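You operate a simulated robot arm through the tools that you are given. There is no shell and no other tool. Be economical: measure what you need, move in short steps, check, and stop when the job is done.

Carry out the task below with a simulated two-armed robot. There is one attempt and no reset: what you move stays moved.

Task
Pick up the bottle from the near rail table on the hall side with one hand, pass it to the other hand and put it on the shelf under the small table. Set down upright: bottle.

The check looks at the end state, three seconds after you hand in, the way a careful person would. Anything else that was tipped, shoved, dropped, spilled or broken makes it a failure.

Robot
Two 7-joint arms with two-finger parallel grippers on one trunk, on a base that drives. Base frame: it is fixed to the floor where the robot stands at the start and does not move with it; the origin is under the middle of the robot, x ahead of it, y to its left, z up. Units: mm, rad, N and s.
The left shoulder is at the start at [50, 177, 1029], the right one opposite. With the tool pointing down near the work surface each hand reaches from about 220 to 700 mm from the robot's upright axis, wherever it stands, measured 20 degrees to its own side. Places, roughly: shelf under the small table [1100, 2600, 300]. Payload 3.43 kg a hand.
Tool frame (each hand has its own): the origin (TCP) lies between the finger pads and is the grasp point; the fingertips stand 34 mm ahead of it; z points along the fingers, y is the line along which they close. Largest opening 128 mm; finger width 24, thickness 12; the body of the gripper, 48 by 130 mm, starts 96 mm behind the TCP.
Orientation is that of the tool frame in the base frame, as a unit quaternion [w, x, y, z]. With the fingers straight down and closing along the base's y, the tool's x points along the base's -x, its y along +y and its z along -z.

Tools
- The arms move only by the tool nudge_tool. It takes "left_rows", "right_rows" or both (then of equal length, played together; a hand with none holds still); each is a list of rows, each a list of 3 entries, a list of its own where there are three numbers: the shift along the base's x, y, z in units of 50 mm (1.0 is 50 mm), then the turn, a rotation vector about the base's x, y, z in units of 5 degrees (1.0 is 5 degrees), then the gripper command, from -1 (shut) to 1 (fully open), values between in proportion. In form: [[[x, y, z], [wx, wy, wz], claw], ...]. A call has 1 to 8 rows; each row shifts and turns the commanded pose from where the row before left it. A call with a number of a shift or a turn outside -1 to 1 is refused whole. Rows are played at 5 a second. More than 50 mm and 0.15 rad between two rows, or a gripper value outside its range, and nothing of the call is played. Where a pose cannot be reached the arm comes as near as it can. A force on the tool above 40 N (or 10 N above the force at the start of the call, whichever is more), or a blocked arm, ends the call early, and 0.2 s more pass. The fingers move at their own pace (about 108 mm/s each) and stop on an object; they squeeze with about 36 N. The grip force told is the motor's: it shows also when the fingers shut on nothing. Time passes only in rows, and 0.2 s behind the last, so rows that do not move let the fingers close. The reply holds the time, the measured pose of the TCP, the force on the tool along the base axes, the opening and the grip force, in the units named above and with some noise, with the torque about the TCP (base axes, N m) and any sound that the robot's microphone picked up, and new pictures: "show" is both (left out), scene, wrist or none (wrist: the cameras of the hands that moved).
- Cameras (640 x 400 px; columns grow to the right, rows downward): "scene" is now at [148, -31.3, 1180.4]; the picture's right is [-0.37, -0.93, 0.00], its down [-0.61, 0.24, -0.76] and it looks along [0.70, -0.28, -0.65] (base axes); focal length 264 px, centre (320, 200). "left" rides on the left gripper at [76, 11, -160] in its tool frame; the picture's right is [-0.15, 0.99, 0.00], its down [-0.88, -0.13, -0.46] and it looks along [-0.45, -0.07, 0.89] (tool axes); focal length 234 px, centre (320, 200). "right" rides on the right gripper at [76, -11, -160] in its tool frame; the picture's right is [0.15, 0.99, 0.00], its down [-0.88, 0.13, -0.46] and it looks along [-0.45, 0.07, 0.89] (tool axes); focal length 234 px, centre (320, 200). There is no depth. A picture from a camera that has moved, and an enlarged one, comes with that camera's place and axes in the base frame and with its lens.
- lift_body(by): slides the trunk up (or, below 0, down) by that many mm; the arms and the scene camera ride with it, the base frame stays. It gives what a move gives, with no picture.
- drive_base(legs): drives the robot by 1 to 6 legs, each [ahead, turn to the left] in mm and rad, along the robot's own axes; the way and the turn of a leg run together, so that a leg with both is an arc; at most 1500 mm and 3.142 rad a leg. The arms and the cameras ride along, it lands a little off, and it stops where it bumps. It gives what a move gives, and a new picture of the scene camera.
- aim_head(pan, tilt): turns the head with the scene camera to pan (to the left, within 1.396 rad either way) and tilt (down, from -0.506 to 1.204), counted from straight ahead of the robot. It gives what a move gives, and a new picture of the scene camera.
- inspect(camera, box): a new picture of the part [left, top, right, bottom] of that camera's present view, enlarged. No time passes.
- sign_off(): hands the job in; it is judged then, once.

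Work in short steps. Places have to be worked out from the pictures, the camera data and where the tool is seen: move nearer, look again, correct. Check each grasp and each placing, and mend what went wrong. You have 120 turns and 260 pictures in all, those below and enlarged ones among them. Open the grippers and draw the arms clear of the work before you hand the job in, unless the task says otherwise; then end with one line.

The tools are called after ">>>" as name(argument=value, ...) on one line, values as JSON. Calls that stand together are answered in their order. nudge_tool: Moves the arms, as the interface text tells. Its arguments: {"type":"object","properties":{"left_rows":{"type":"array","items":{"type":"array"}},"right_rows":{"type":"array","items":{"type":"array"}},"show":{"type":"string","enum":["both","scene","wrist","none"]}},"required":[]} The other tools are called the same way: lift_body (by) slides the trunk up or down; drive_base (legs) drives the base; aim_head (pan, tilt) turns the head that bears the scene camera; inspect (camera, box) takes an enlarged picture of a part of a camera's view; sign_off () hands the job in.

At the start:

```text
time_s: 0.0
left_position: [304.2, -4.8, 1031.0]
left_tcp_rot: [0.0, 0.0, 1.0, 0.0]
left_wrist_force: [0.0, -0.3, -0.8]
left_ft_torque: [0.01, 0.0, 0.0]
left_grip_width: 128.2
left_grip_force: 0.1
right_position: [311.0, -310.5, 997.1]
right_tcp_rot: [0.0, 0.001, 1.0, 0.001]
right_wrist_force: [0.2, 0.1, 0.6]
right_ft_torque: [0.02, 0.02, -0.03]
right_grip_width: 128.1
right_grip_force: 0.0
trunk travel left (down, up): [-200.0, 201.0]
robot x, y, heading: [-1.7, 2.8, 0.002]
head pan, tilt: [-0.384, 0.714]
```

scene: 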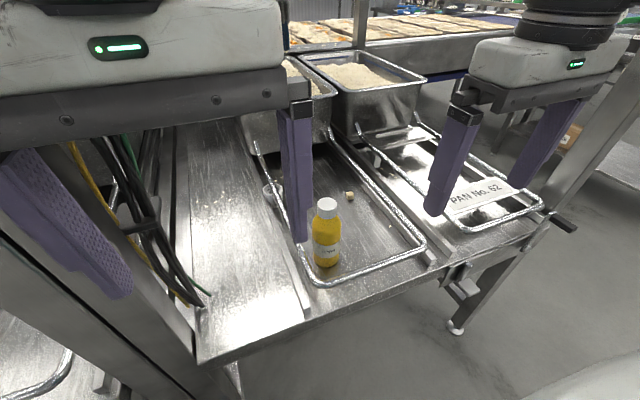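
right: 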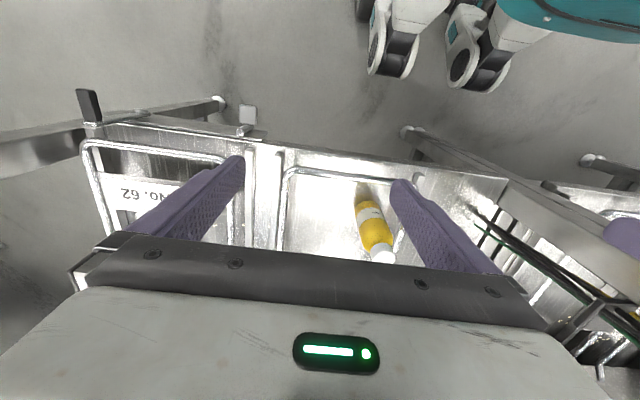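
left: 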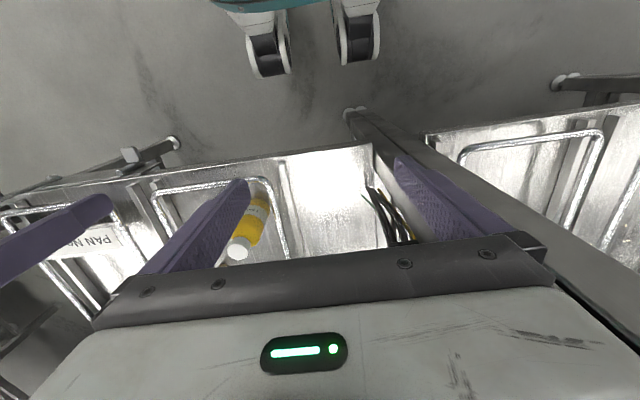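

I judge the bottle to stand at about [480, -182], its base near z 658 and its top near z 850. Before moving I'll look at it close up, and then look around for the small table.

>>> inspect(camera="scene", box=[230, 150, 450, 290])

>>> aim_head(pan=1.2, tilt=0.4)

```text
2.86 times, centred on (340, 220) of scene
camera zoom: at [148.0, -31.3, 1180.4], right [-0.37, -0.93, 0.0], down [-0.61, 0.24, -0.76], along [0.7, -0.28, -0.65], focal length 756 px, centre (263, 143)
```

zoom: 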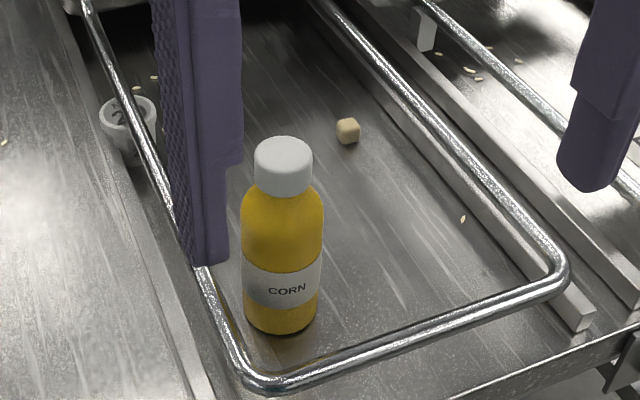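

```text
time_s: 1.7
left_position: [304.6, -4.2, 1029.9]
left_tcp_rot: [0.0, 0.001, 1.0, 0.0]
left_wrist_force: [-0.3, -0.5, -0.1]
left_ft_torque: [0.01, 0.02, 0.0]
left_grip_width: 128.2
left_grip_force: 0.0
right_position: [312.1, -311.8, 997.7]
right_tcp_rot: [-0.001, 0.001, 1.0, 0.0]
right_wrist_force: [-2.0, 0.3, 0.9]
right_ft_torque: [-0.02, 0.02, 0.01]
right_grip_width: 128.1
right_grip_force: 0.0
trunk travel left (down, up): [-200.0, 201.0]
robot x, y, heading: [0.8, 1.1, 0.007]
head pan, tilt: [1.201, 0.4]
camera scene: at [103.3, 86.6, 1208.3], right [0.93, -0.36, 0.0], down [-0.14, -0.36, -0.92], along [0.33, 0.86, -0.39], focal length 264 px, centre (320, 200)
```

scene: 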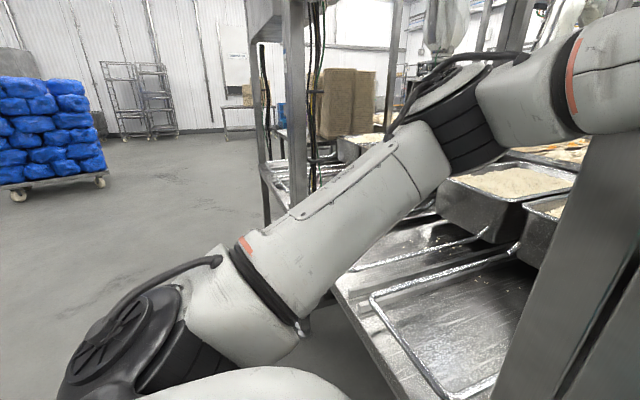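

The small table should be around pixel (320, 150), beyond the posts. I'll enlarge that part of the picture.

>>> inspect(camera="scene", box=[210, 60, 430, 240])

>>> aim_head(pan=-0.38, tilt=0.1)

```text
2.22 times, centred on (320, 150) of scene
camera zoom: at [103.3, 86.6, 1208.3], right [0.93, -0.36, 0.0], down [-0.14, -0.36, -0.92], along [0.33, 0.86, -0.39], focal length 588 px, centre (320, 311)
```

zoom: 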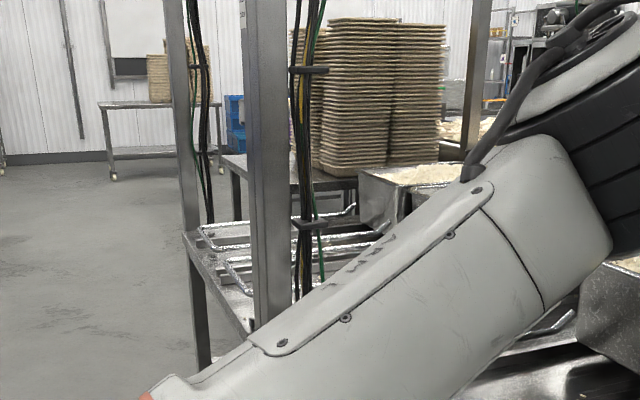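

```text
time_s: 3.3
left_position: [304.6, -3.4, 1029.8]
left_tcp_rot: [0.0, 0.0, 1.0, 0.0]
left_wrist_force: [0.1, -0.3, -0.5]
left_ft_torque: [0.01, -0.02, 0.0]
left_grip_width: 127.8
left_grip_force: 0.0
right_position: [312.0, -311.8, 996.4]
right_tcp_rot: [0.0, 0.001, 1.0, -0.001]
right_wrist_force: [0.8, -1.1, 0.7]
right_ft_torque: [-0.01, -0.02, -0.01]
right_grip_width: 128.2
right_grip_force: 0.1
trunk travel left (down, up): [-200.0, 201.0]
robot x, y, heading: [-0.4, -1.7, 0.001]
head pan, tilt: [-0.38, 0.099]
camera scene: at [155.2, -33.8, 1236.3], right [-0.37, -0.93, 0.0], down [-0.09, 0.04, -0.99], along [0.92, -0.37, -0.1], focal length 264 px, centre (320, 200)
```

scene: 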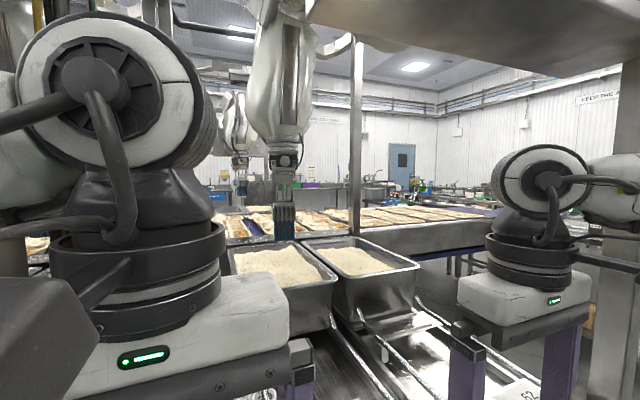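

The small table stands beyond the next rail table. I'll move the right hand over the bottle at a safe height and shift the left hand aside, with the head aimed back at the bottle.

>>> nudge_tool(left_rows=[[[0, 0.8, 0], [0, 0, 0], 1], [[0, 0.8, 0], [0, 0, 0], 1], [[0, 0.6, 0], [0, 0, 0], 1], [[0, 0, 0], [0, 0, 0], 1]], right_rows=[[[0.8, 0.62, 0], [0, 0, 0], 1], [[0.8, 0.62, 0], [0, 0, 0], 1], [[0.8, 0.62, 0], [0, 0, 0], 1], [[0.8, 0.7, 0], [0, 0, 0], 1]], show="none")

>>> aim_head(pan=-0.38, tilt=0.71)

>>> inspect(camera="right", box=[160, 60, 480, 260])

```text
refused: row 1 steps farther than a row can; nothing moved
```

```text
time_s: 4.3
left_position: [304.9, -4.2, 1030.3]
left_tcp_rot: [0.0, 0.0, 1.0, 0.0]
left_wrist_force: [0.4, 0.4, 0.6]
left_ft_torque: [0.01, 0.02, 0.03]
left_grip_width: 127.9
left_grip_force: 0.1
right_position: [312.0, -311.8, 997.1]
right_tcp_rot: [0.0, 0.001, 1.0, 0.0]
right_wrist_force: [0.3, 0.0, 0.1]
right_ft_torque: [0.01, -0.01, 0.01]
right_grip_width: 128.3
right_grip_force: 0.1
trunk travel left (down, up): [-200.0, 201.0]
robot x, y, heading: [-1.4, 1.1, -0.002]
head pan, tilt: [-0.38, 0.71]
camera scene: at [148.2, -31.1, 1180.7], right [-0.37, -0.93, 0.0], down [-0.6, 0.24, -0.76], along [0.7, -0.28, -0.65], focal length 264 px, centre (320, 200)
```

scene: 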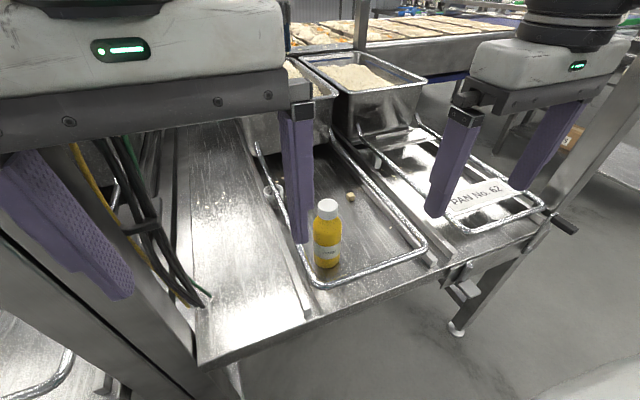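

```text
2.00 times, centred on (320, 160) of right
camera zoom: at [236.4, -322.1, 1155.5], right [-0.15, 0.99, 0.0], down [0.88, 0.13, 0.46], along [0.45, 0.07, -0.89], focal length 468 px, centre (320, 280)
```

zoom: 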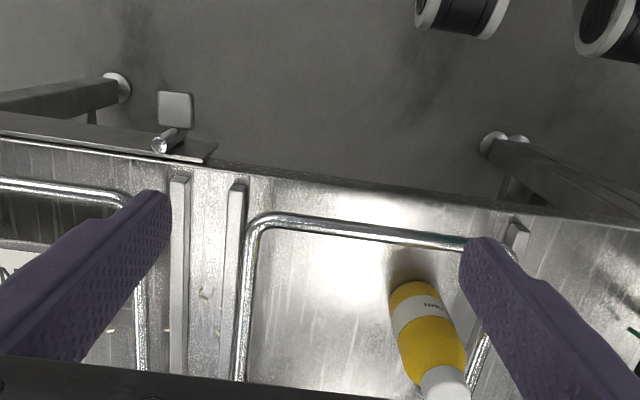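

A row's shift counts by its overall length, so I'll use smaller steps.

>>> nudge_tool(left_rows=[[[0, 0.8, 0], [0, 0, 0], 1], [[0, 0.8, 0], [0, 0, 0], 1], [[0, 0.6, 0], [0, 0, 0], 1], [[0, 0, 0], [0, 0, 0], 1], [[0, 0, 0], [0, 0, 0], 1]], right_rows=[[[0.67, 0.52, 0], [0, 0, 0], 1], [[0.67, 0.52, 0], [0, 0, 0], 1], [[0.67, 0.52, 0], [0, 0, 0], 1], [[0.67, 0.52, 0], [0, 0, 0], 1], [[0.6, 0.52, 0], [0, 0, 0], 1]], show="both")

```text
time_s: 5.5
left_position: [303.8, 106.6, 1031.4]
left_tcp_rot: [-0.001, 0.0, 1.0, 0.0]
left_wrist_force: [-0.4, -0.1, -0.1]
left_ft_torque: [0.01, -0.01, 0.0]
left_grip_width: 127.7
left_grip_force: 0.0
right_position: [476.7, -179.6, 998.3]
right_tcp_rot: [0.001, 0.001, 1.0, 0.0]
right_wrist_force: [-0.8, -0.1, -0.3]
right_ft_torque: [-0.01, 0.03, 0.0]
right_grip_width: 128.2
right_grip_force: 0.1
trunk travel left (down, up): [-200.0, 201.0]
robot x, y, heading: [-0.7, 0.6, -0.001]
head pan, tilt: [-0.38, 0.71]
camera scene: at [149.0, -31.2, 1180.4], right [-0.37, -0.93, 0.0], down [-0.61, 0.24, -0.76], along [0.7, -0.28, -0.65], focal length 264 px, centre (320, 200)
camera right: at [401.6, -191.0, 1156.9], right [-0.14, 0.99, 0.0], down [0.88, 0.13, 0.46], along [0.45, 0.06, -0.89], focal length 234 px, centre (320, 200)
camera left: at [229.2, 118.5, 1190.6], right [0.15, 0.99, 0.0], down [0.88, -0.13, 0.46], along [0.45, -0.07, -0.89], focal length 234 px, centre (320, 200)
```

scene: 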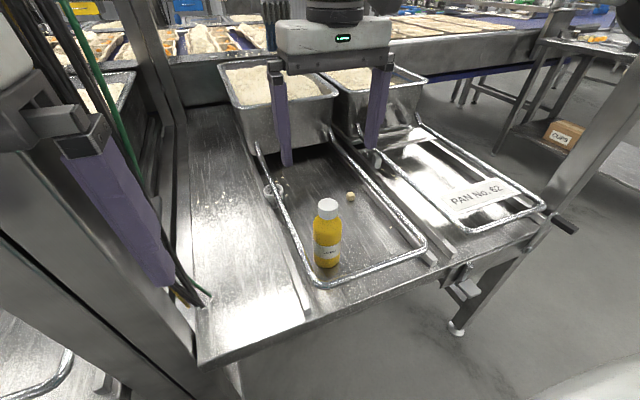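
right: 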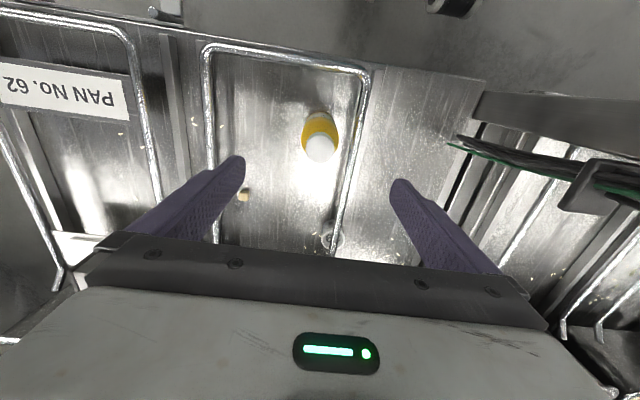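
left: 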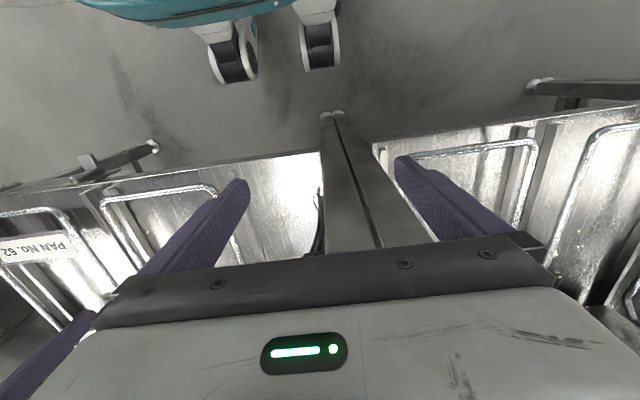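

The right hand is centred on the bottle to within a few mm, and there is a frame post in front of the left hand, at about [390, 155]. I'll lower the right hand part way over the bottle and check.

>>> nudge_tool(right_rows=[[[-0.05, 0, -0.8], [0, 0, 0], 1], [[0, 0, -0.8], [0, 0, 0], 1], [[0, 0, -0.8], [0, 0, 0], 1], [[0, 0, -0.8], [0, 0, 0], 1], [[0, 0, 0], [0, 0, 0], 1]])

```text
time_s: 6.7
left_position: [303.4, 106.1, 1029.7]
left_tcp_rot: [0.0, 0.0, 1.0, 0.001]
left_wrist_force: [-0.3, 0.0, 0.0]
left_ft_torque: [0.03, -0.04, 0.01]
left_grip_width: 128.3
left_grip_force: 0.1
right_position: [471.9, -181.4, 837.2]
right_tcp_rot: [0.001, 0.0, 1.0, 0.0]
right_wrist_force: [-0.3, 0.7, 0.4]
right_ft_torque: [-0.01, 0.02, -0.02]
right_grip_width: 128.1
right_grip_force: 0.1
trunk travel left (down, up): [-200.0, 201.0]
robot x, y, heading: [1.6, 1.4, -0.004]
head pan, tilt: [-0.38, 0.71]
camera scene: at [148.2, -31.1, 1180.6], right [-0.37, -0.93, 0.0], down [-0.61, 0.24, -0.76], along [0.7, -0.28, -0.65], focal length 264 px, centre (320, 200)
camera right: at [397.3, -192.8, 996.1], right [-0.15, 0.99, 0.0], down [0.88, 0.13, 0.46], along [0.45, 0.07, -0.89], focal length 234 px, centre (320, 200)
```

scene: 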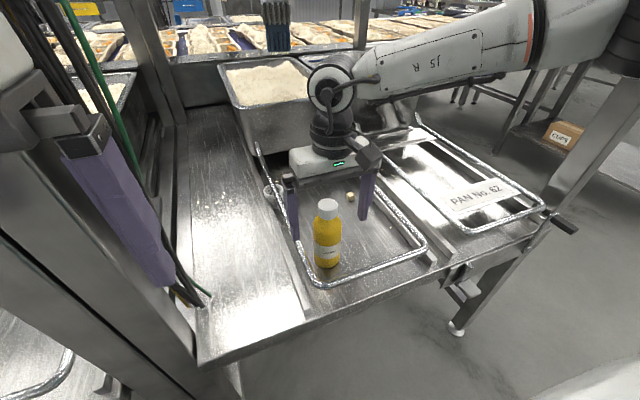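
right: 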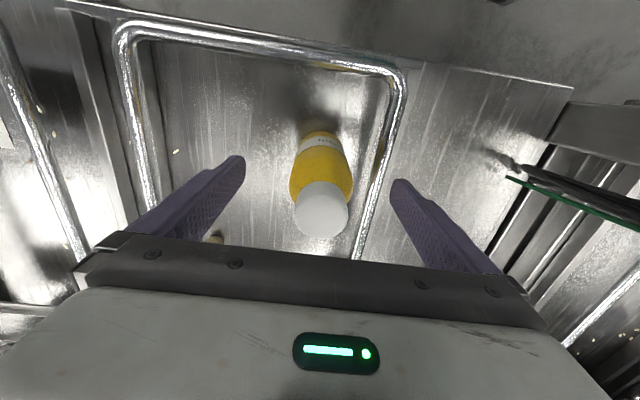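

Both cameras agree: the bottle is at about [473, -178], with its top near z 865 and its base near 680. I'll go down to z 795 and close on the body.

>>> nudge_tool(right_rows=[[[0, 0.05, -0.42], [0, 0, 0], 1], [[0, 0, -0.42], [0, 0, 0], 1], [[0, 0, 0], [0, 0, 0], 0], [[0, 0, 0], [0, 0, 0], -1], [[0, 0, 0], [0, 0, 0], -1], [[0, 0, 0], [0, 0, 0], -1]])

```text
time_s: 8.1
left_position: [304.8, 107.2, 1031.5]
left_tcp_rot: [0.0, 0.0, 1.0, 0.0]
left_wrist_force: [0.5, 0.2, -0.4]
left_ft_torque: [-0.03, 0.03, -0.03]
left_grip_width: 128.3
left_grip_force: 0.2
right_position: [470.8, -179.8, 793.5]
right_tcp_rot: [-0.001, 0.001, 1.0, 0.0]
right_wrist_force: [0.0, 1.3, -0.4]
right_ft_torque: [0.03, -0.04, 0.03]
right_grip_width: 56.4
right_grip_force: 35.8
trunk travel left (down, up): [-200.0, 201.0]
robot x, y, heading: [-3.8, -1.8, 0.001]
head pan, tilt: [-0.38, 0.71]
camera scene: at [148.3, -31.1, 1180.6], right [-0.37, -0.93, 0.0], down [-0.61, 0.24, -0.76], along [0.7, -0.28, -0.65], focal length 264 px, centre (320, 200)
camera right: at [396.9, -190.9, 953.1], right [-0.15, 0.99, 0.0], down [0.88, 0.13, 0.46], along [0.45, 0.07, -0.89], focal length 234 px, centre (320, 200)
```

scene: 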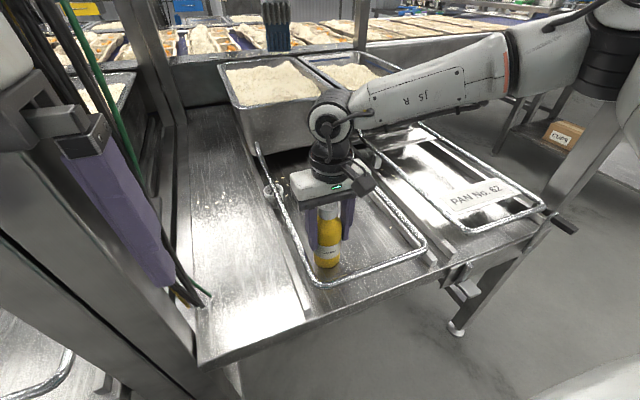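
right: 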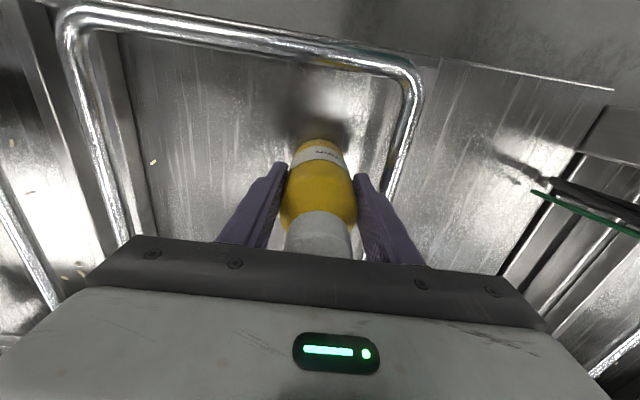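

The grip is firm at 56 mm opening and 36 N. I'll lift it straight up 150 mm.

>>> nudge_tool(right_rows=[[[0, 0, 0.4], [0, 0, 0], -1], [[0, 0, 0.8], [0, 0, 0], -1], [[0, 0, 0.9], [0, 0, 0], -1], [[0, 0, 0.9], [0, 0, 0], -1], [[0, 0, 0], [0, 0, 0], -1]])

```text
time_s: 9.3
left_position: [302.4, 106.7, 1030.4]
left_tcp_rot: [-0.001, 0.001, 1.0, -0.001]
left_wrist_force: [1.4, -0.2, -0.7]
left_ft_torque: [-0.04, -0.01, -0.01]
left_grip_width: 127.7
left_grip_force: 0.1
right_position: [473.8, -178.6, 945.5]
right_tcp_rot: [0.0, 0.0, 1.0, 0.0]
right_wrist_force: [0.5, 0.5, -3.0]
right_ft_torque: [0.01, -0.02, -0.01]
right_grip_width: 56.2
right_grip_force: 36.2
trunk travel left (down, up): [-200.0, 201.0]
robot x, y, heading: [2.2, -1.1, 0.0]
head pan, tilt: [-0.38, 0.71]
camera scene: at [148.4, -31.2, 1180.6], right [-0.37, -0.93, 0.0], down [-0.61, 0.24, -0.76], along [0.7, -0.28, -0.65], focal length 264 px, centre (320, 200)
camera right: at [399.0, -190.4, 1104.6], right [-0.15, 0.99, 0.0], down [0.88, 0.13, 0.46], along [0.45, 0.07, -0.89], focal length 234 px, centre (320, 200)
```

scene: 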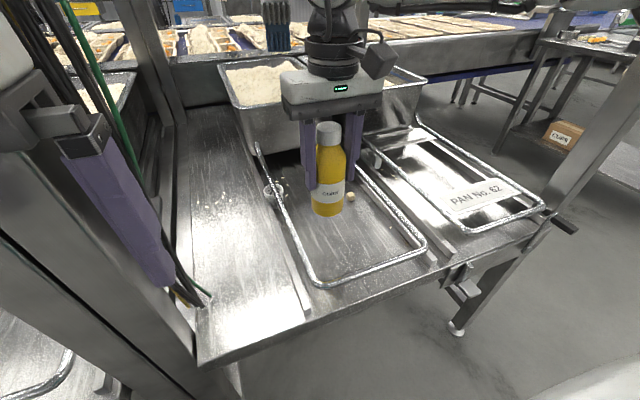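
right: 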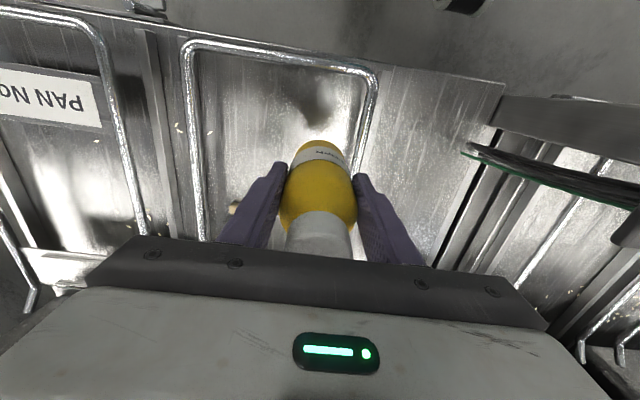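

The bottle is up and held firmly, and it weighs about 0.3 kg. Before backing away from the rail table I'll check both sides behind me.

>>> aim_head(pan=1.39, tilt=0.45)

>>> aim_head(pan=-1.39, tilt=0.45)

```text
time_s: 11.1
left_position: [304.0, 106.5, 1031.1]
left_tcp_rot: [0.001, 0.0, 1.0, 0.0]
left_wrist_force: [0.0, -0.3, 0.6]
left_ft_torque: [0.02, -0.02, 0.03]
left_grip_width: 127.9
left_grip_force: 0.1
right_position: [474.0, -178.9, 945.2]
right_tcp_rot: [0.001, 0.0, 1.0, 0.0]
right_wrist_force: [0.3, -0.1, -2.9]
right_ft_torque: [-0.02, 0.04, 0.03]
right_grip_width: 56.4
right_grip_force: 36.1
trunk travel left (down, up): [-200.0, 201.0]
robot x, y, heading: [1.6, 1.7, -0.003]
head pan, tilt: [1.389, 0.45]
camera scene: at [86.6, 90.6, 1203.7], right [0.98, -0.18, 0.0], down [-0.08, -0.43, -0.9], along [0.16, 0.89, -0.44], focal length 264 px, centre (320, 200)
```

scene: 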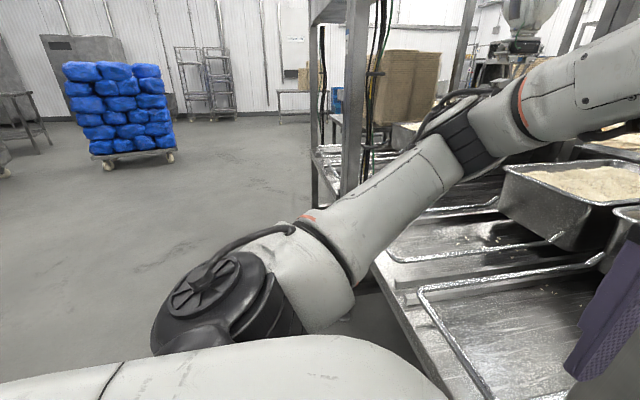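

```text
time_s: 13.6
left_position: [303.6, 106.4, 1030.8]
left_tcp_rot: [-0.001, 0.0, 1.0, 0.0]
left_wrist_force: [0.2, 0.3, 0.2]
left_ft_torque: [0.0, -0.01, -0.03]
left_grip_width: 128.0
left_grip_force: 0.1
right_position: [474.1, -178.6, 944.8]
right_tcp_rot: [0.0, 0.002, 1.0, -0.001]
right_wrist_force: [0.5, -0.5, -3.3]
right_ft_torque: [-0.01, 0.06, 0.01]
right_grip_width: 56.5
right_grip_force: 36.3
trunk travel left (down, up): [-200.0, 201.0]
robot x, y, heading: [-2.1, 0.1, 0.001]
head pan, tilt: [-1.389, 0.45]
camera scene: at [86.5, -90.2, 1203.7], right [-0.98, -0.18, 0.0], down [-0.08, 0.43, -0.9], along [0.16, -0.89, -0.44], focal length 264 px, centre (320, 200)
```

scene: 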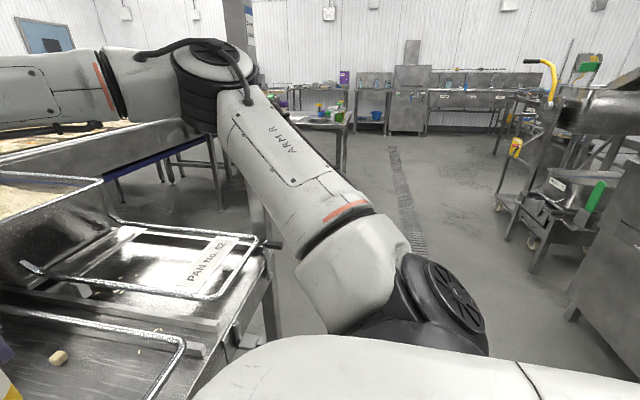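

To the left the hall is open, and the nearest cabinet is behind me to the right at about [-1060, -1320]. I'll back up 450 mm, with the head ahead again.

>>> drive_base(legs=[[-450, 0]])

>>> aim_head(pan=1.0, tilt=0.4)

```text
time_s: 16.3
left_position: [-143.2, 106.2, 1030.6]
left_tcp_rot: [0.001, 0.003, 1.0, 0.0]
left_wrist_force: [0.6, 0.0, 0.3]
left_ft_torque: [-0.01, -0.04, 0.01]
left_grip_width: 127.8
left_grip_force: 0.0
right_position: [24.5, -181.5, 946.0]
right_tcp_rot: [0.001, 0.004, 1.0, 0.0]
right_wrist_force: [-0.8, 0.6, -3.5]
right_ft_torque: [0.03, 0.04, 0.01]
right_grip_width: 56.6
right_grip_force: 36.2
trunk travel left (down, up): [-200.0, 201.0]
robot x, y, heading: [-445.1, 3.7, -0.004]
head pan, tilt: [-1.389, 0.45]
camera scene: at [-362.4, -89.4, 1203.7], right [-0.98, -0.17, 0.0], down [-0.08, 0.43, -0.9], along [0.16, -0.89, -0.44], focal length 264 px, centre (320, 200)
```

scene: 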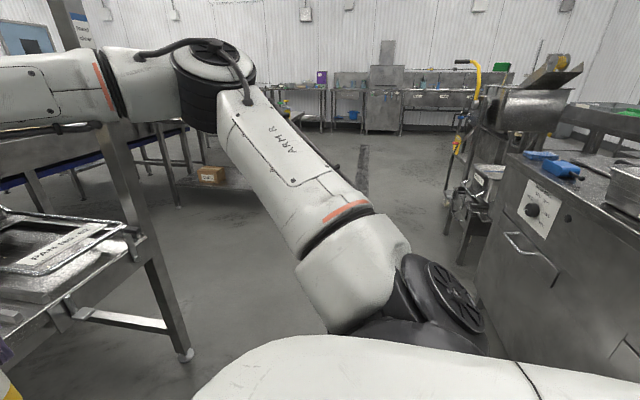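

```text
time_s: 18.4
left_position: [-143.4, 106.7, 1032.4]
left_tcp_rot: [0.001, 0.003, 1.0, 0.0]
left_wrist_force: [-0.1, 1.0, 0.0]
left_ft_torque: [0.0, -0.02, 0.0]
left_grip_width: 128.2
left_grip_force: 0.1
right_position: [24.2, -181.1, 946.0]
right_tcp_rot: [0.0, 0.004, 1.0, 0.0]
right_wrist_force: [-0.8, -0.1, -3.1]
right_ft_torque: [0.0, 0.01, -0.05]
right_grip_width: 55.9
right_grip_force: 36.1
trunk travel left (down, up): [-200.0, 201.0]
robot x, y, heading: [-445.6, 3.5, -0.004]
head pan, tilt: [1.0, 0.4]
camera scene: at [-327.7, 78.7, 1208.3], right [0.84, -0.55, 0.0], down [-0.21, -0.33, -0.92], along [0.5, 0.77, -0.39], focal length 264 px, centre (320, 200)
```

scene: 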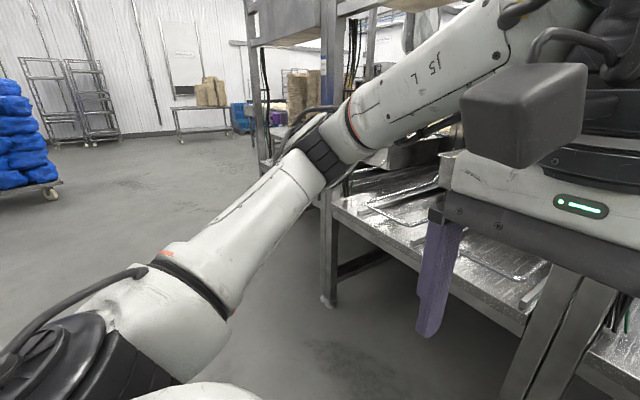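

I have clearance to turn. I'll turn left 90°, drive 1300 mm along the hall side, and look towards the small table.

>>> drive_base(legs=[[0, 1.571], [1300, 0]])

>>> aim_head(pan=-0.8, tilt=0.3)

```text
time_s: 28.7
left_position: [-499.8, 1598.9, 1030.6]
left_tcp_rot: [0.0, -0.693, 0.721, 0.0]
left_wrist_force: [-1.0, 0.7, -0.4]
left_ft_torque: [-0.01, 0.01, 0.0]
left_grip_width: 128.0
left_grip_force: 0.0
right_position: [-207.6, 1756.9, 944.0]
right_tcp_rot: [0.0, -0.693, 0.721, 0.0]
right_wrist_force: [-0.4, 0.5, -2.4]
right_ft_torque: [-0.01, 0.01, -0.01]
right_grip_width: 56.5
right_grip_force: 36.2
trunk travel left (down, up): [-200.0, 201.0]
robot x, y, heading: [-406.5, 1289.4, 1.53]
head pan, tilt: [1.0, 0.4]
camera scene: at [-478.9, 1414.5, 1208.3], right [0.57, 0.82, 0.0], down [0.32, -0.22, -0.92], along [-0.75, 0.53, -0.39], focal length 264 px, centre (320, 200)
```

scene: 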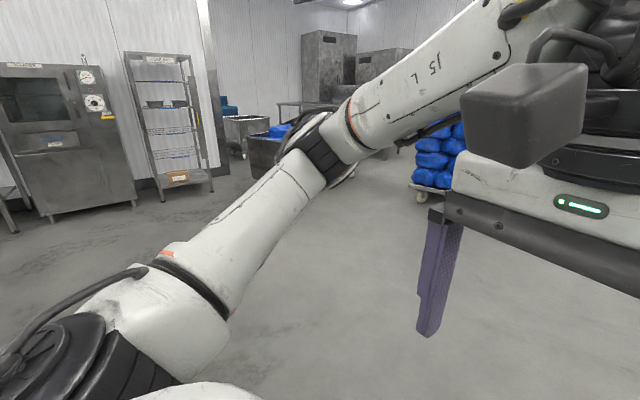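

```text
time_s: 30.5
left_position: [-499.9, 1600.1, 1031.5]
left_tcp_rot: [0.0, -0.693, 0.721, 0.0]
left_wrist_force: [-0.2, 0.9, 0.8]
left_ft_torque: [-0.02, -0.02, -0.01]
left_grip_width: 128.0
left_grip_force: 0.2
right_position: [-207.7, 1757.4, 944.9]
right_tcp_rot: [0.0, -0.692, 0.722, 0.0]
right_wrist_force: [-0.8, 0.2, -1.9]
right_ft_torque: [-0.01, 0.03, -0.03]
right_grip_width: 56.5
right_grip_force: 35.7
trunk travel left (down, up): [-200.0, 201.0]
robot x, y, heading: [-408.2, 1294.2, 1.529]
head pan, tilt: [-0.799, 0.3]
camera scene: at [-333.6, 1423.8, 1217.6], right [0.67, -0.74, 0.0], down [-0.22, -0.2, -0.96], along [0.71, 0.64, -0.3], focal length 264 px, centre (320, 200)
```

scene: 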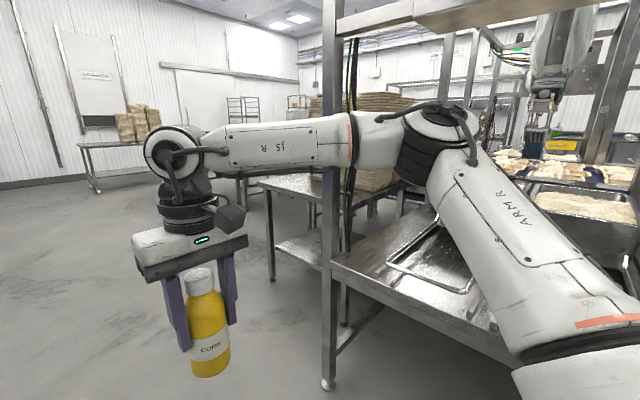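

The small table has a hall-side leg at about [747, 2896], and its hall side is open. I'll drive on to y≈2580 and turn to face the table.

>>> drive_base(legs=[[1290, 0.04], [0, -1.571]])

>>> aim_head(pan=0.0, tilt=0.4)

```text
time_s: 40.8
left_position: [-53.3, 2673.3, 1031.7]
left_tcp_rot: [0.0, 0.013, 1.0, -0.001]
left_wrist_force: [0.6, -0.2, -0.2]
left_ft_torque: [0.01, 0.0, -0.01]
left_grip_width: 128.1
left_grip_force: 0.1
right_position: [108.2, 2383.7, 944.2]
right_tcp_rot: [0.0, 0.016, 1.0, 0.0]
right_wrist_force: [0.8, 0.1, -2.9]
right_ft_torque: [-0.03, 0.05, -0.01]
right_grip_width: 56.3
right_grip_force: 36.1
trunk travel left (down, up): [-200.0, 201.0]
robot x, y, heading: [-358.7, 2578.4, -0.027]
head pan, tilt: [-0.799, 0.3]
camera scene: at [-227.6, 2505.3, 1217.6], right [-0.74, -0.68, 0.0], down [-0.2, 0.22, -0.96], along [0.65, -0.7, -0.3], focal length 264 px, centre (320, 200)
```

scene: 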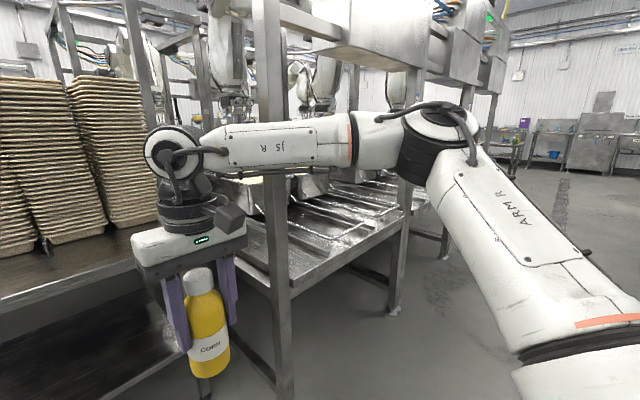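

```text
time_s: 41.9
left_position: [-52.8, 2674.0, 1031.8]
left_tcp_rot: [0.0, 0.013, 1.0, 0.0]
left_wrist_force: [-0.4, 0.2, -0.1]
left_ft_torque: [0.0, -0.03, -0.02]
left_grip_width: 128.0
left_grip_force: 0.2
right_position: [108.2, 2384.8, 944.7]
right_tcp_rot: [0.0, 0.015, 1.0, 0.0]
right_wrist_force: [-0.8, 0.1, -3.5]
right_ft_torque: [-0.01, 0.02, 0.0]
right_grip_width: 56.2
right_grip_force: 36.1
trunk travel left (down, up): [-200.0, 201.0]
robot x, y, heading: [-360.1, 2576.0, -0.027]
head pan, tilt: [0.0, 0.4]
camera scene: at [-198.3, 2571.4, 1208.3], right [-0.03, -1.0, 0.0], down [-0.39, 0.01, -0.92], along [0.92, -0.03, -0.39], focal length 264 px, centre (320, 200)
```

scene: 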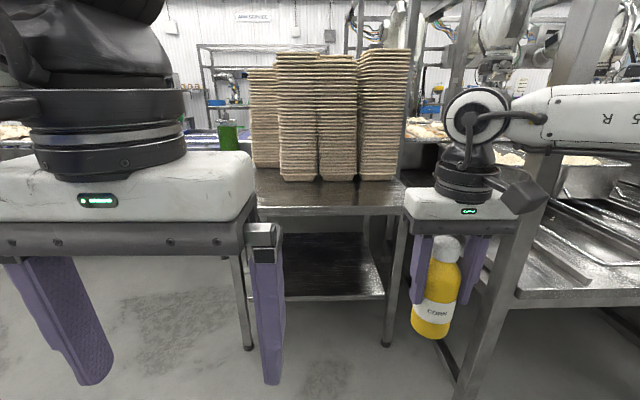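

The shelf is at about z 320, and the table top is at about z 760 with its front edge near x 745, so there's roughly 400 mm of clearance. I'll do the handover here in free space. The right hand brings the bottle ahead and yaws 45° while the left hand pitches up.

>>> nudge_tool(left_rows=[[[0, 0, 0], [0, -1, 0], 1], [[0, 0, 0], [0, -1, 0], 1], [[0, 0, 0], [0, -1, 0], 1], [[0, 0, 0], [0, -1, 0], 1], [[0, 0, 0], [0, -1, 0], 1], [[0, 0, 0], [0, -1, 0], 1], [[0, 0, 0], [0, -1, 0], 1], [[0, 0, 0], [0, -1, 0], 1]], right_rows=[[[0.27, 0.19, 0], [0, 0, 1], -1], [[0.27, 0.19, 0], [0, 0, 1], -1], [[0.27, 0.19, 0], [0, 0, 1], -1], [[0.27, 0.19, 0], [0, 0, 1], -1], [[0.27, 0.19, 0], [0, 0, 1], -1], [[0.27, 0.19, 0], [0, 0, 1], -1], [[0.27, 0.19, 0], [0, 0, 1], -1], [[0.27, 0.19, 0], [0, 0, 1], -1]], show="none")

>>> nudge_tool(left_rows=[[[0, 0, 0], [0, -1, 0], 1], [[0, 0, 0], [0, -1, 0], 1], [[0, 0, 0], [0, -1, 0], 1], [[0, 0, 0], [0, 0, -1], 1], [[0, 0, 0], [0, 0, -1], 1], [[0, 0, 0], [0, 0, -1], 1], [[0, 0, 0], [0, 0, -1], 1], [[0, 0, 0], [0, 0, -1], 1]], right_rows=[[[0, 0, 0], [0, 0, 1], -1], [[0, 0, 0], [0, 0, 0], -1], [[0, 0, 0], [0, 0, 0], -1], [[0, 0, 0], [0, 0, 0], -1], [[0, 0, 0], [0, 0, 0], -1], [[0, 0, 0], [0, 0, 0], -1], [[0, 0, 0], [0, 0, 0], -1], [[0, 0, 0], [0, 0, 0], -1]])

```text
time_s: 43.5
left_position: [-51.5, 2675.0, 1035.9]
left_tcp_rot: [0.291, 0.009, 0.957, 0.001]
left_wrist_force: [3.0, 2.0, 7.6]
left_ft_torque: [-0.13, 1.4, -0.28]
left_grip_width: 128.2
left_grip_force: 0.1
right_position: [138.6, 2384.1, 932.5]
right_tcp_rot: [0.0, -0.276, 0.961, 0.001]
right_wrist_force: [-0.3, -0.4, -3.1]
right_ft_torque: [-0.06, 0.04, 0.03]
right_grip_width: 55.9
right_grip_force: 35.5
right hand out of reach, approached as far as the arm can: row 2, 3, 4, 5, 6, 7
trunk travel left (down, up): [-200.0, 201.0]
robot x, y, heading: [-361.4, 2575.2, -0.021]
head pan, tilt: [0.0, 0.4]
stopped in row 7 (left hand): the force on the tool passed its limit at 73 N (the readings are from after the stop); the commanded pose is now the measured one
```

```text
time_s: 43.8
left_position: [-49.8, 2674.5, 1038.5]
left_tcp_rot: [0.301, 0.005, 0.954, -0.001]
left_wrist_force: [4.2, 1.1, 6.9]
left_ft_torque: [-0.07, 1.42, -0.25]
left_grip_width: 128.0
left_grip_force: 0.0
right_position: [139.3, 2382.9, 931.2]
right_tcp_rot: [0.0, -0.289, 0.957, 0.002]
right_wrist_force: [0.2, -1.3, -3.1]
right_ft_torque: [-0.02, 0.02, 0.02]
right_grip_width: 56.3
right_grip_force: 36.5
trunk travel left (down, up): [-200.0, 201.0]
robot x, y, heading: [-361.7, 2573.6, -0.03]
head pan, tilt: [0.0, 0.4]
stopped in row 1 (left hand): the force on the tool passed its limit at 73 N (the readings are from after the stop); the commanded pose is now the measured one
camera scene: at [-198.3, 2571.5, 1208.3], right [-0.03, -1.0, 0.0], down [-0.39, 0.01, -0.92], along [0.92, -0.03, -0.39], focal length 264 px, centre (320, 200)
camera right: at [82.5, 2332.2, 1091.2], right [-0.67, 0.74, 0.0], down [0.66, 0.59, 0.46], along [0.34, 0.31, -0.89], focal length 234 px, centre (320, 200)
camera left: at [-203.3, 2687.8, 1126.4], right [0.13, 0.99, 0.09], down [0.46, -0.14, 0.88], along [0.88, -0.07, -0.47], focal length 234 px, centre (320, 200)
```

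scene: 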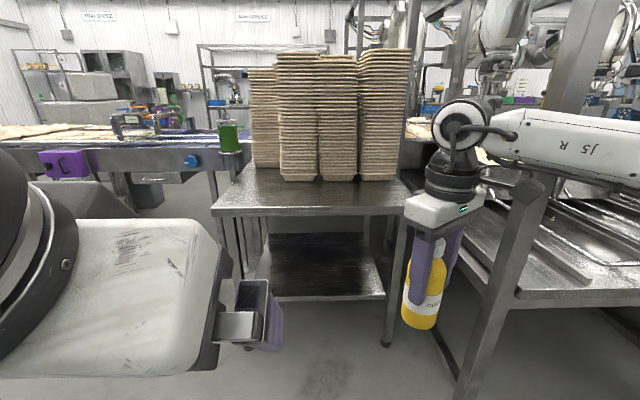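
right: 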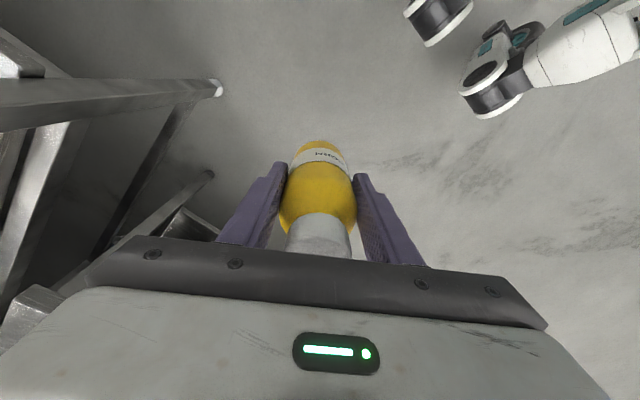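
left: 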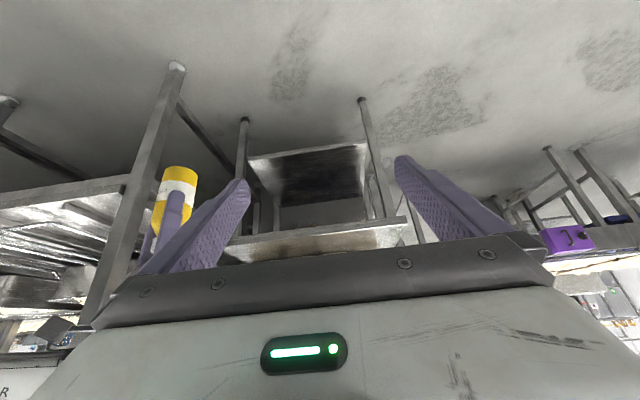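

The left wrist pressed against the robot's own body, being too close in, and the right hand was at its reach at this height. I'll move the left hand ahead and down before turning it, and lower the right hand where its reach is better.

>>> nudge_tool(left_rows=[[[0.8, 0, 0], [0, 0, 0], 1], [[0.8, 0, 0], [0, 0, 0], 1], [[0.3, 0, -0.7], [0, 0, 0], 1], [[0, 0, -0.7], [0, -1, 0], 1], [[0, 0, -0.7], [0, -1, 0], 1], [[0, 0, -0.7], [0, -1, 0], 1], [[0, 0, -0.7], [0, -1, 0], 1]], right_rows=[[[0, 0, -0.5], [0, 0, 0], -1], [[0, 0, -0.5], [0, 0, 0], -1], [[-0.1, 0.2, -0.5], [0, 0, 0], -1], [[-0.1, 0.3, -0.5], [0, 0, 1], -1], [[-0.1, 0.3, 0], [0, 0, 1], -1], [[-0.1, 0.3, 0], [0, 0, 0.3], -1], [[0, 0.3, 0], [0, 0, 0], -1]])

```text
time_s: 45.4
left_position: [56.2, 2662.7, 864.1]
left_tcp_rot: [0.462, 0.005, 0.887, 0.001]
left_wrist_force: [-0.3, 0.3, -0.5]
left_ft_torque: [-0.01, 0.02, -0.02]
left_grip_width: 128.1
left_grip_force: 0.0
left hand out of reach, approached as far as the arm can: row 6, 7
right_position: [92.8, 2420.4, 840.6]
right_tcp_rot: [0.002, -0.382, 0.924, 0.002]
right_wrist_force: [-0.4, 0.3, -3.0]
right_ft_torque: [-0.03, 0.02, 0.01]
right_grip_width: 56.3
right_grip_force: 35.9
right hand out of reach, approached as far as the arm can: row 3, 4, 5, 6, 7
trunk travel left (down, up): [-200.0, 201.0]
robot x, y, heading: [-361.1, 2576.0, -0.025]
head pan, tilt: [0.0, 0.4]
camera scene: at [-198.3, 2571.6, 1208.4], right [-0.03, -1.0, 0.0], down [-0.39, 0.01, -0.92], along [0.92, -0.03, -0.39], focal length 264 px, centre (320, 200)
camera right: at [47.8, 2356.7, 999.4], right [-0.8, 0.6, 0.0], down [0.53, 0.71, 0.46], along [0.27, 0.37, -0.89], focal length 234 px, centre (320, 200)
camera left: at [-117.4, 2676.3, 893.3], right [0.09, 0.99, 0.13], down [0.13, -0.14, 0.98], along [0.99, -0.07, -0.14], focal length 234 px, centre (320, 200)
```

scene: 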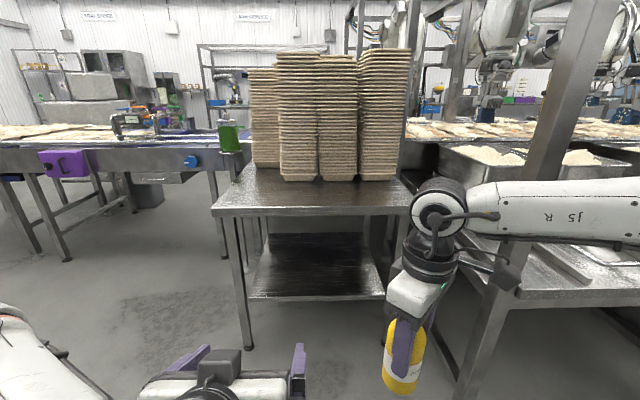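
right: 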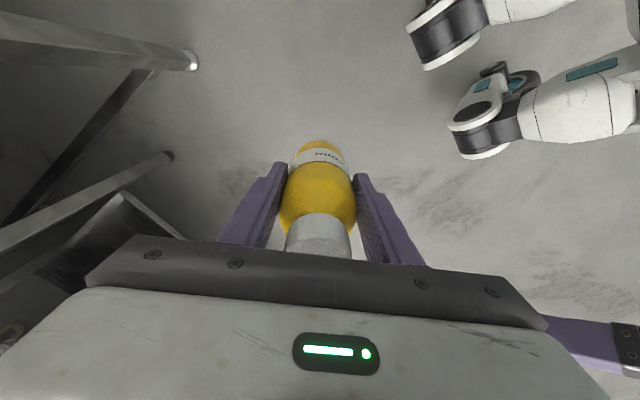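
left: 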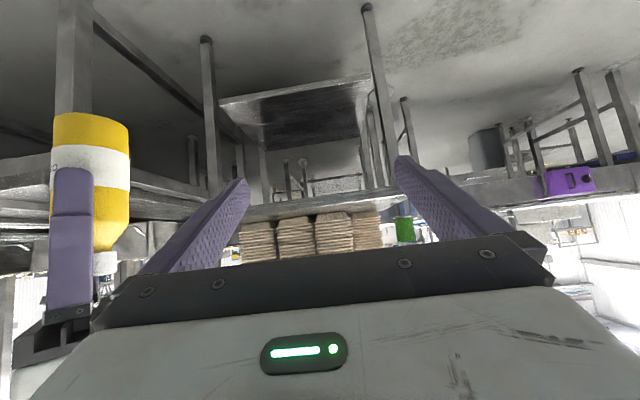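

The right hand holds the bottle at about [93, 2420], with its base near z 726. I'll yaw the left hand well to the right so it comes in from the left side, keeping its wrist clear of the body.

>>> nudge_tool(left_rows=[[[0, 0, 0], [0, 0, -1], 1], [[0, 0, 0], [0, 0, -1], 1], [[0, 0, 0], [0, 0, -1], 1], [[0, 0, 0], [0, 0, -1], 1], [[0, 0, 0], [0, 0, -1], 1], [[0, 0, 0], [0, 0, -1], 1], [[0, 0, 0], [0, 0, -1], 1], [[0, 0, 0], [0, 0, -1], 1]])

```text
time_s: 47.2
left_position: [79.9, 2648.9, 860.3]
left_tcp_rot: [0.434, 0.309, 0.831, -0.158]
left_wrist_force: [-0.4, 0.6, 0.3]
left_ft_torque: [0.02, 0.03, -0.02]
left_grip_width: 128.1
left_grip_force: 0.0
left hand out of reach, approached as far as the arm can: row 1, 2, 3, 4
right_position: [93.3, 2419.0, 839.9]
right_tcp_rot: [0.002, -0.383, 0.924, 0.001]
right_wrist_force: [0.3, 0.1, -3.5]
right_ft_torque: [0.04, 0.02, -0.01]
right_grip_width: 56.4
right_grip_force: 35.9
trunk travel left (down, up): [-200.0, 201.0]
robot x, y, heading: [-359.2, 2577.4, -0.026]
head pan, tilt: [0.0, 0.4]
camera scene: at [-198.3, 2571.5, 1208.3], right [-0.03, -1.0, 0.0], down [-0.39, 0.01, -0.92], along [0.92, -0.03, -0.39], focal length 264 px, centre (320, 200)
camera left: at [-45.6, 2770.8, 889.0], right [0.71, 0.7, 0.13], down [0.01, -0.19, 0.98], along [0.71, -0.69, -0.14], focal length 234 px, centre (320, 200)
```

scene: 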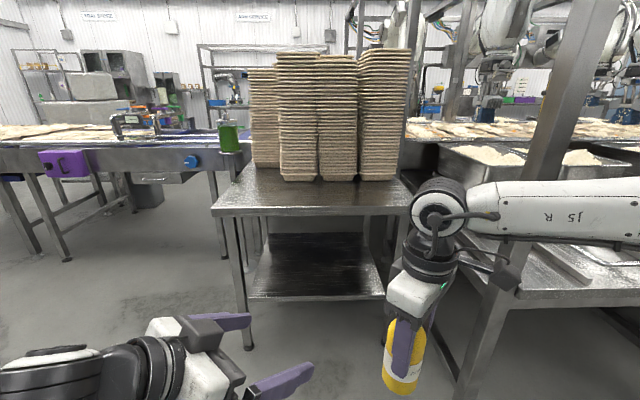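
left: 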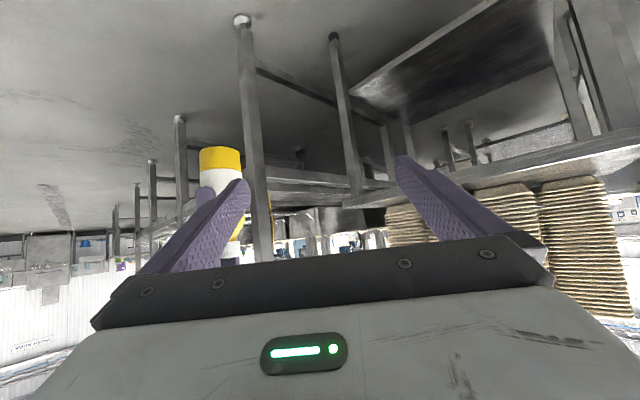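

The yaw is working and the bottle is in the left camera's view. I'll turn another 30° while moving to the pre-grasp point.

>>> nudge_tool(left_rows=[[[-0.08, -0.3, 0.04], [0, 0, -1], 1], [[-0.08, -0.35, 0.04], [0, 0, -1], 1], [[-0.08, -0.4, 0.04], [0, 0, -1], 1], [[-0.08, -0.4, 0.04], [0, 0, -1], 1], [[-0.08, -0.4, 0.04], [0, 0, -1], 1], [[-0.08, -0.4, 0.04], [0, 0, -1], 1]])

```text
time_s: 48.6
left_position: [54.2, 2534.4, 871.9]
left_tcp_rot: [0.379, 0.514, 0.723, -0.266]
left_wrist_force: [-0.5, -0.8, -0.4]
left_ft_torque: [0.01, -0.01, 0.01]
left_grip_width: 127.9
left_grip_force: 0.0
right_position: [94.6, 2418.9, 840.5]
right_tcp_rot: [0.002, -0.383, 0.924, 0.003]
right_wrist_force: [0.9, -0.1, -3.1]
right_ft_torque: [-0.01, 0.03, 0.02]
right_grip_width: 56.4
right_grip_force: 36.1
trunk travel left (down, up): [-200.0, 201.0]
robot x, y, heading: [-360.6, 2578.6, -0.028]
head pan, tilt: [0.0, 0.4]
camera scene: at [-198.2, 2571.4, 1208.3], right [-0.03, -1.0, 0.0], down [-0.39, 0.01, -0.92], along [0.92, -0.03, -0.39], focal length 264 px, centre (320, 200)
camera left: at [7.8, 2703.4, 901.0], right [0.96, 0.25, 0.12], down [-0.08, -0.17, 0.98], along [0.27, -0.95, -0.14], focal length 234 px, centre (320, 200)
```

scene: 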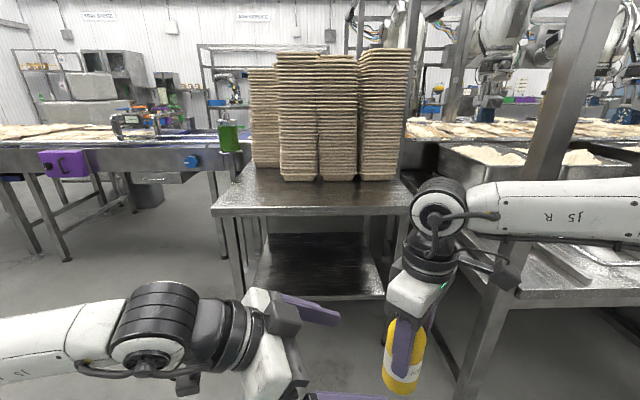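
left: 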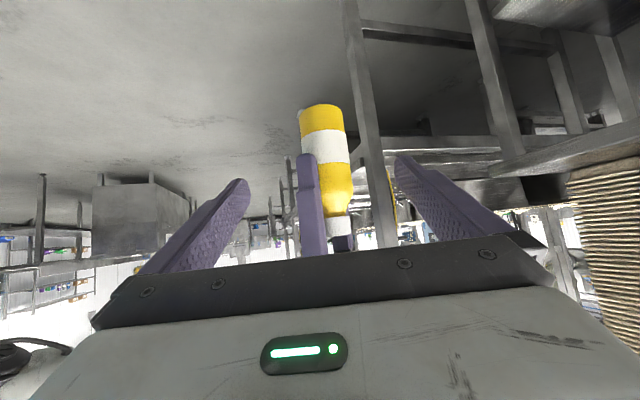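

The bottle lies on the left hand's approach line, 122 mm ahead and under 1 mm to the side. I'll advance and close at about 70 mm above the bottle's base.

>>> nudge_tool(left_rows=[[[0.203, -0.578, -0.36], [0, 0, 0], 1], [[0.203, -0.578, -0.36], [0, 0, 0], 1], [[0.203, -0.578, -0.36], [0, 0, 0], 1], [[0.203, -0.578, -0.36], [0, 0, 0], 1], [[0, 0, 0], [0, 0, 0], 1]])

```text
time_s: 49.8
left_position: [97.1, 2419.3, 800.9]
left_tcp_rot: [0.379, 0.513, 0.724, -0.264]
left_wrist_force: [0.6, 1.0, 0.1]
left_ft_torque: [-0.02, -0.03, -0.01]
left_grip_width: 128.3
left_grip_force: 0.1
right_position: [92.9, 2418.4, 841.0]
right_tcp_rot: [0.001, -0.382, 0.924, 0.003]
right_wrist_force: [0.5, -0.3, -3.3]
right_ft_torque: [-0.03, 0.02, 0.02]
right_grip_width: 56.2
right_grip_force: 35.9
trunk travel left (down, up): [-200.0, 201.0]
robot x, y, heading: [-360.7, 2576.9, -0.025]
head pan, tilt: [0.0, 0.4]
camera scene: at [-198.3, 2571.4, 1208.3], right [-0.03, -1.0, 0.0], down [-0.39, 0.01, -0.92], along [0.92, -0.03, -0.39], focal length 264 px, centre (320, 200)
camera left: at [50.1, 2588.5, 830.6], right [0.96, 0.25, 0.13], down [-0.08, -0.17, 0.98], along [0.27, -0.95, -0.14], focal length 234 px, centre (320, 200)
```

scene: 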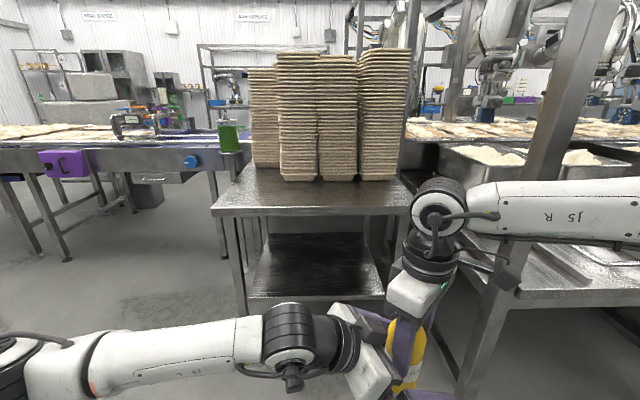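
left: 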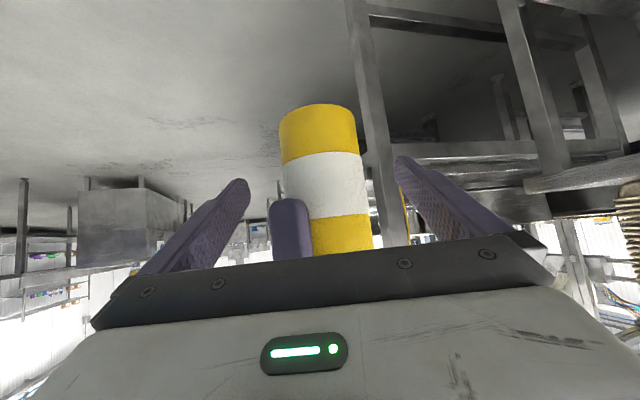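

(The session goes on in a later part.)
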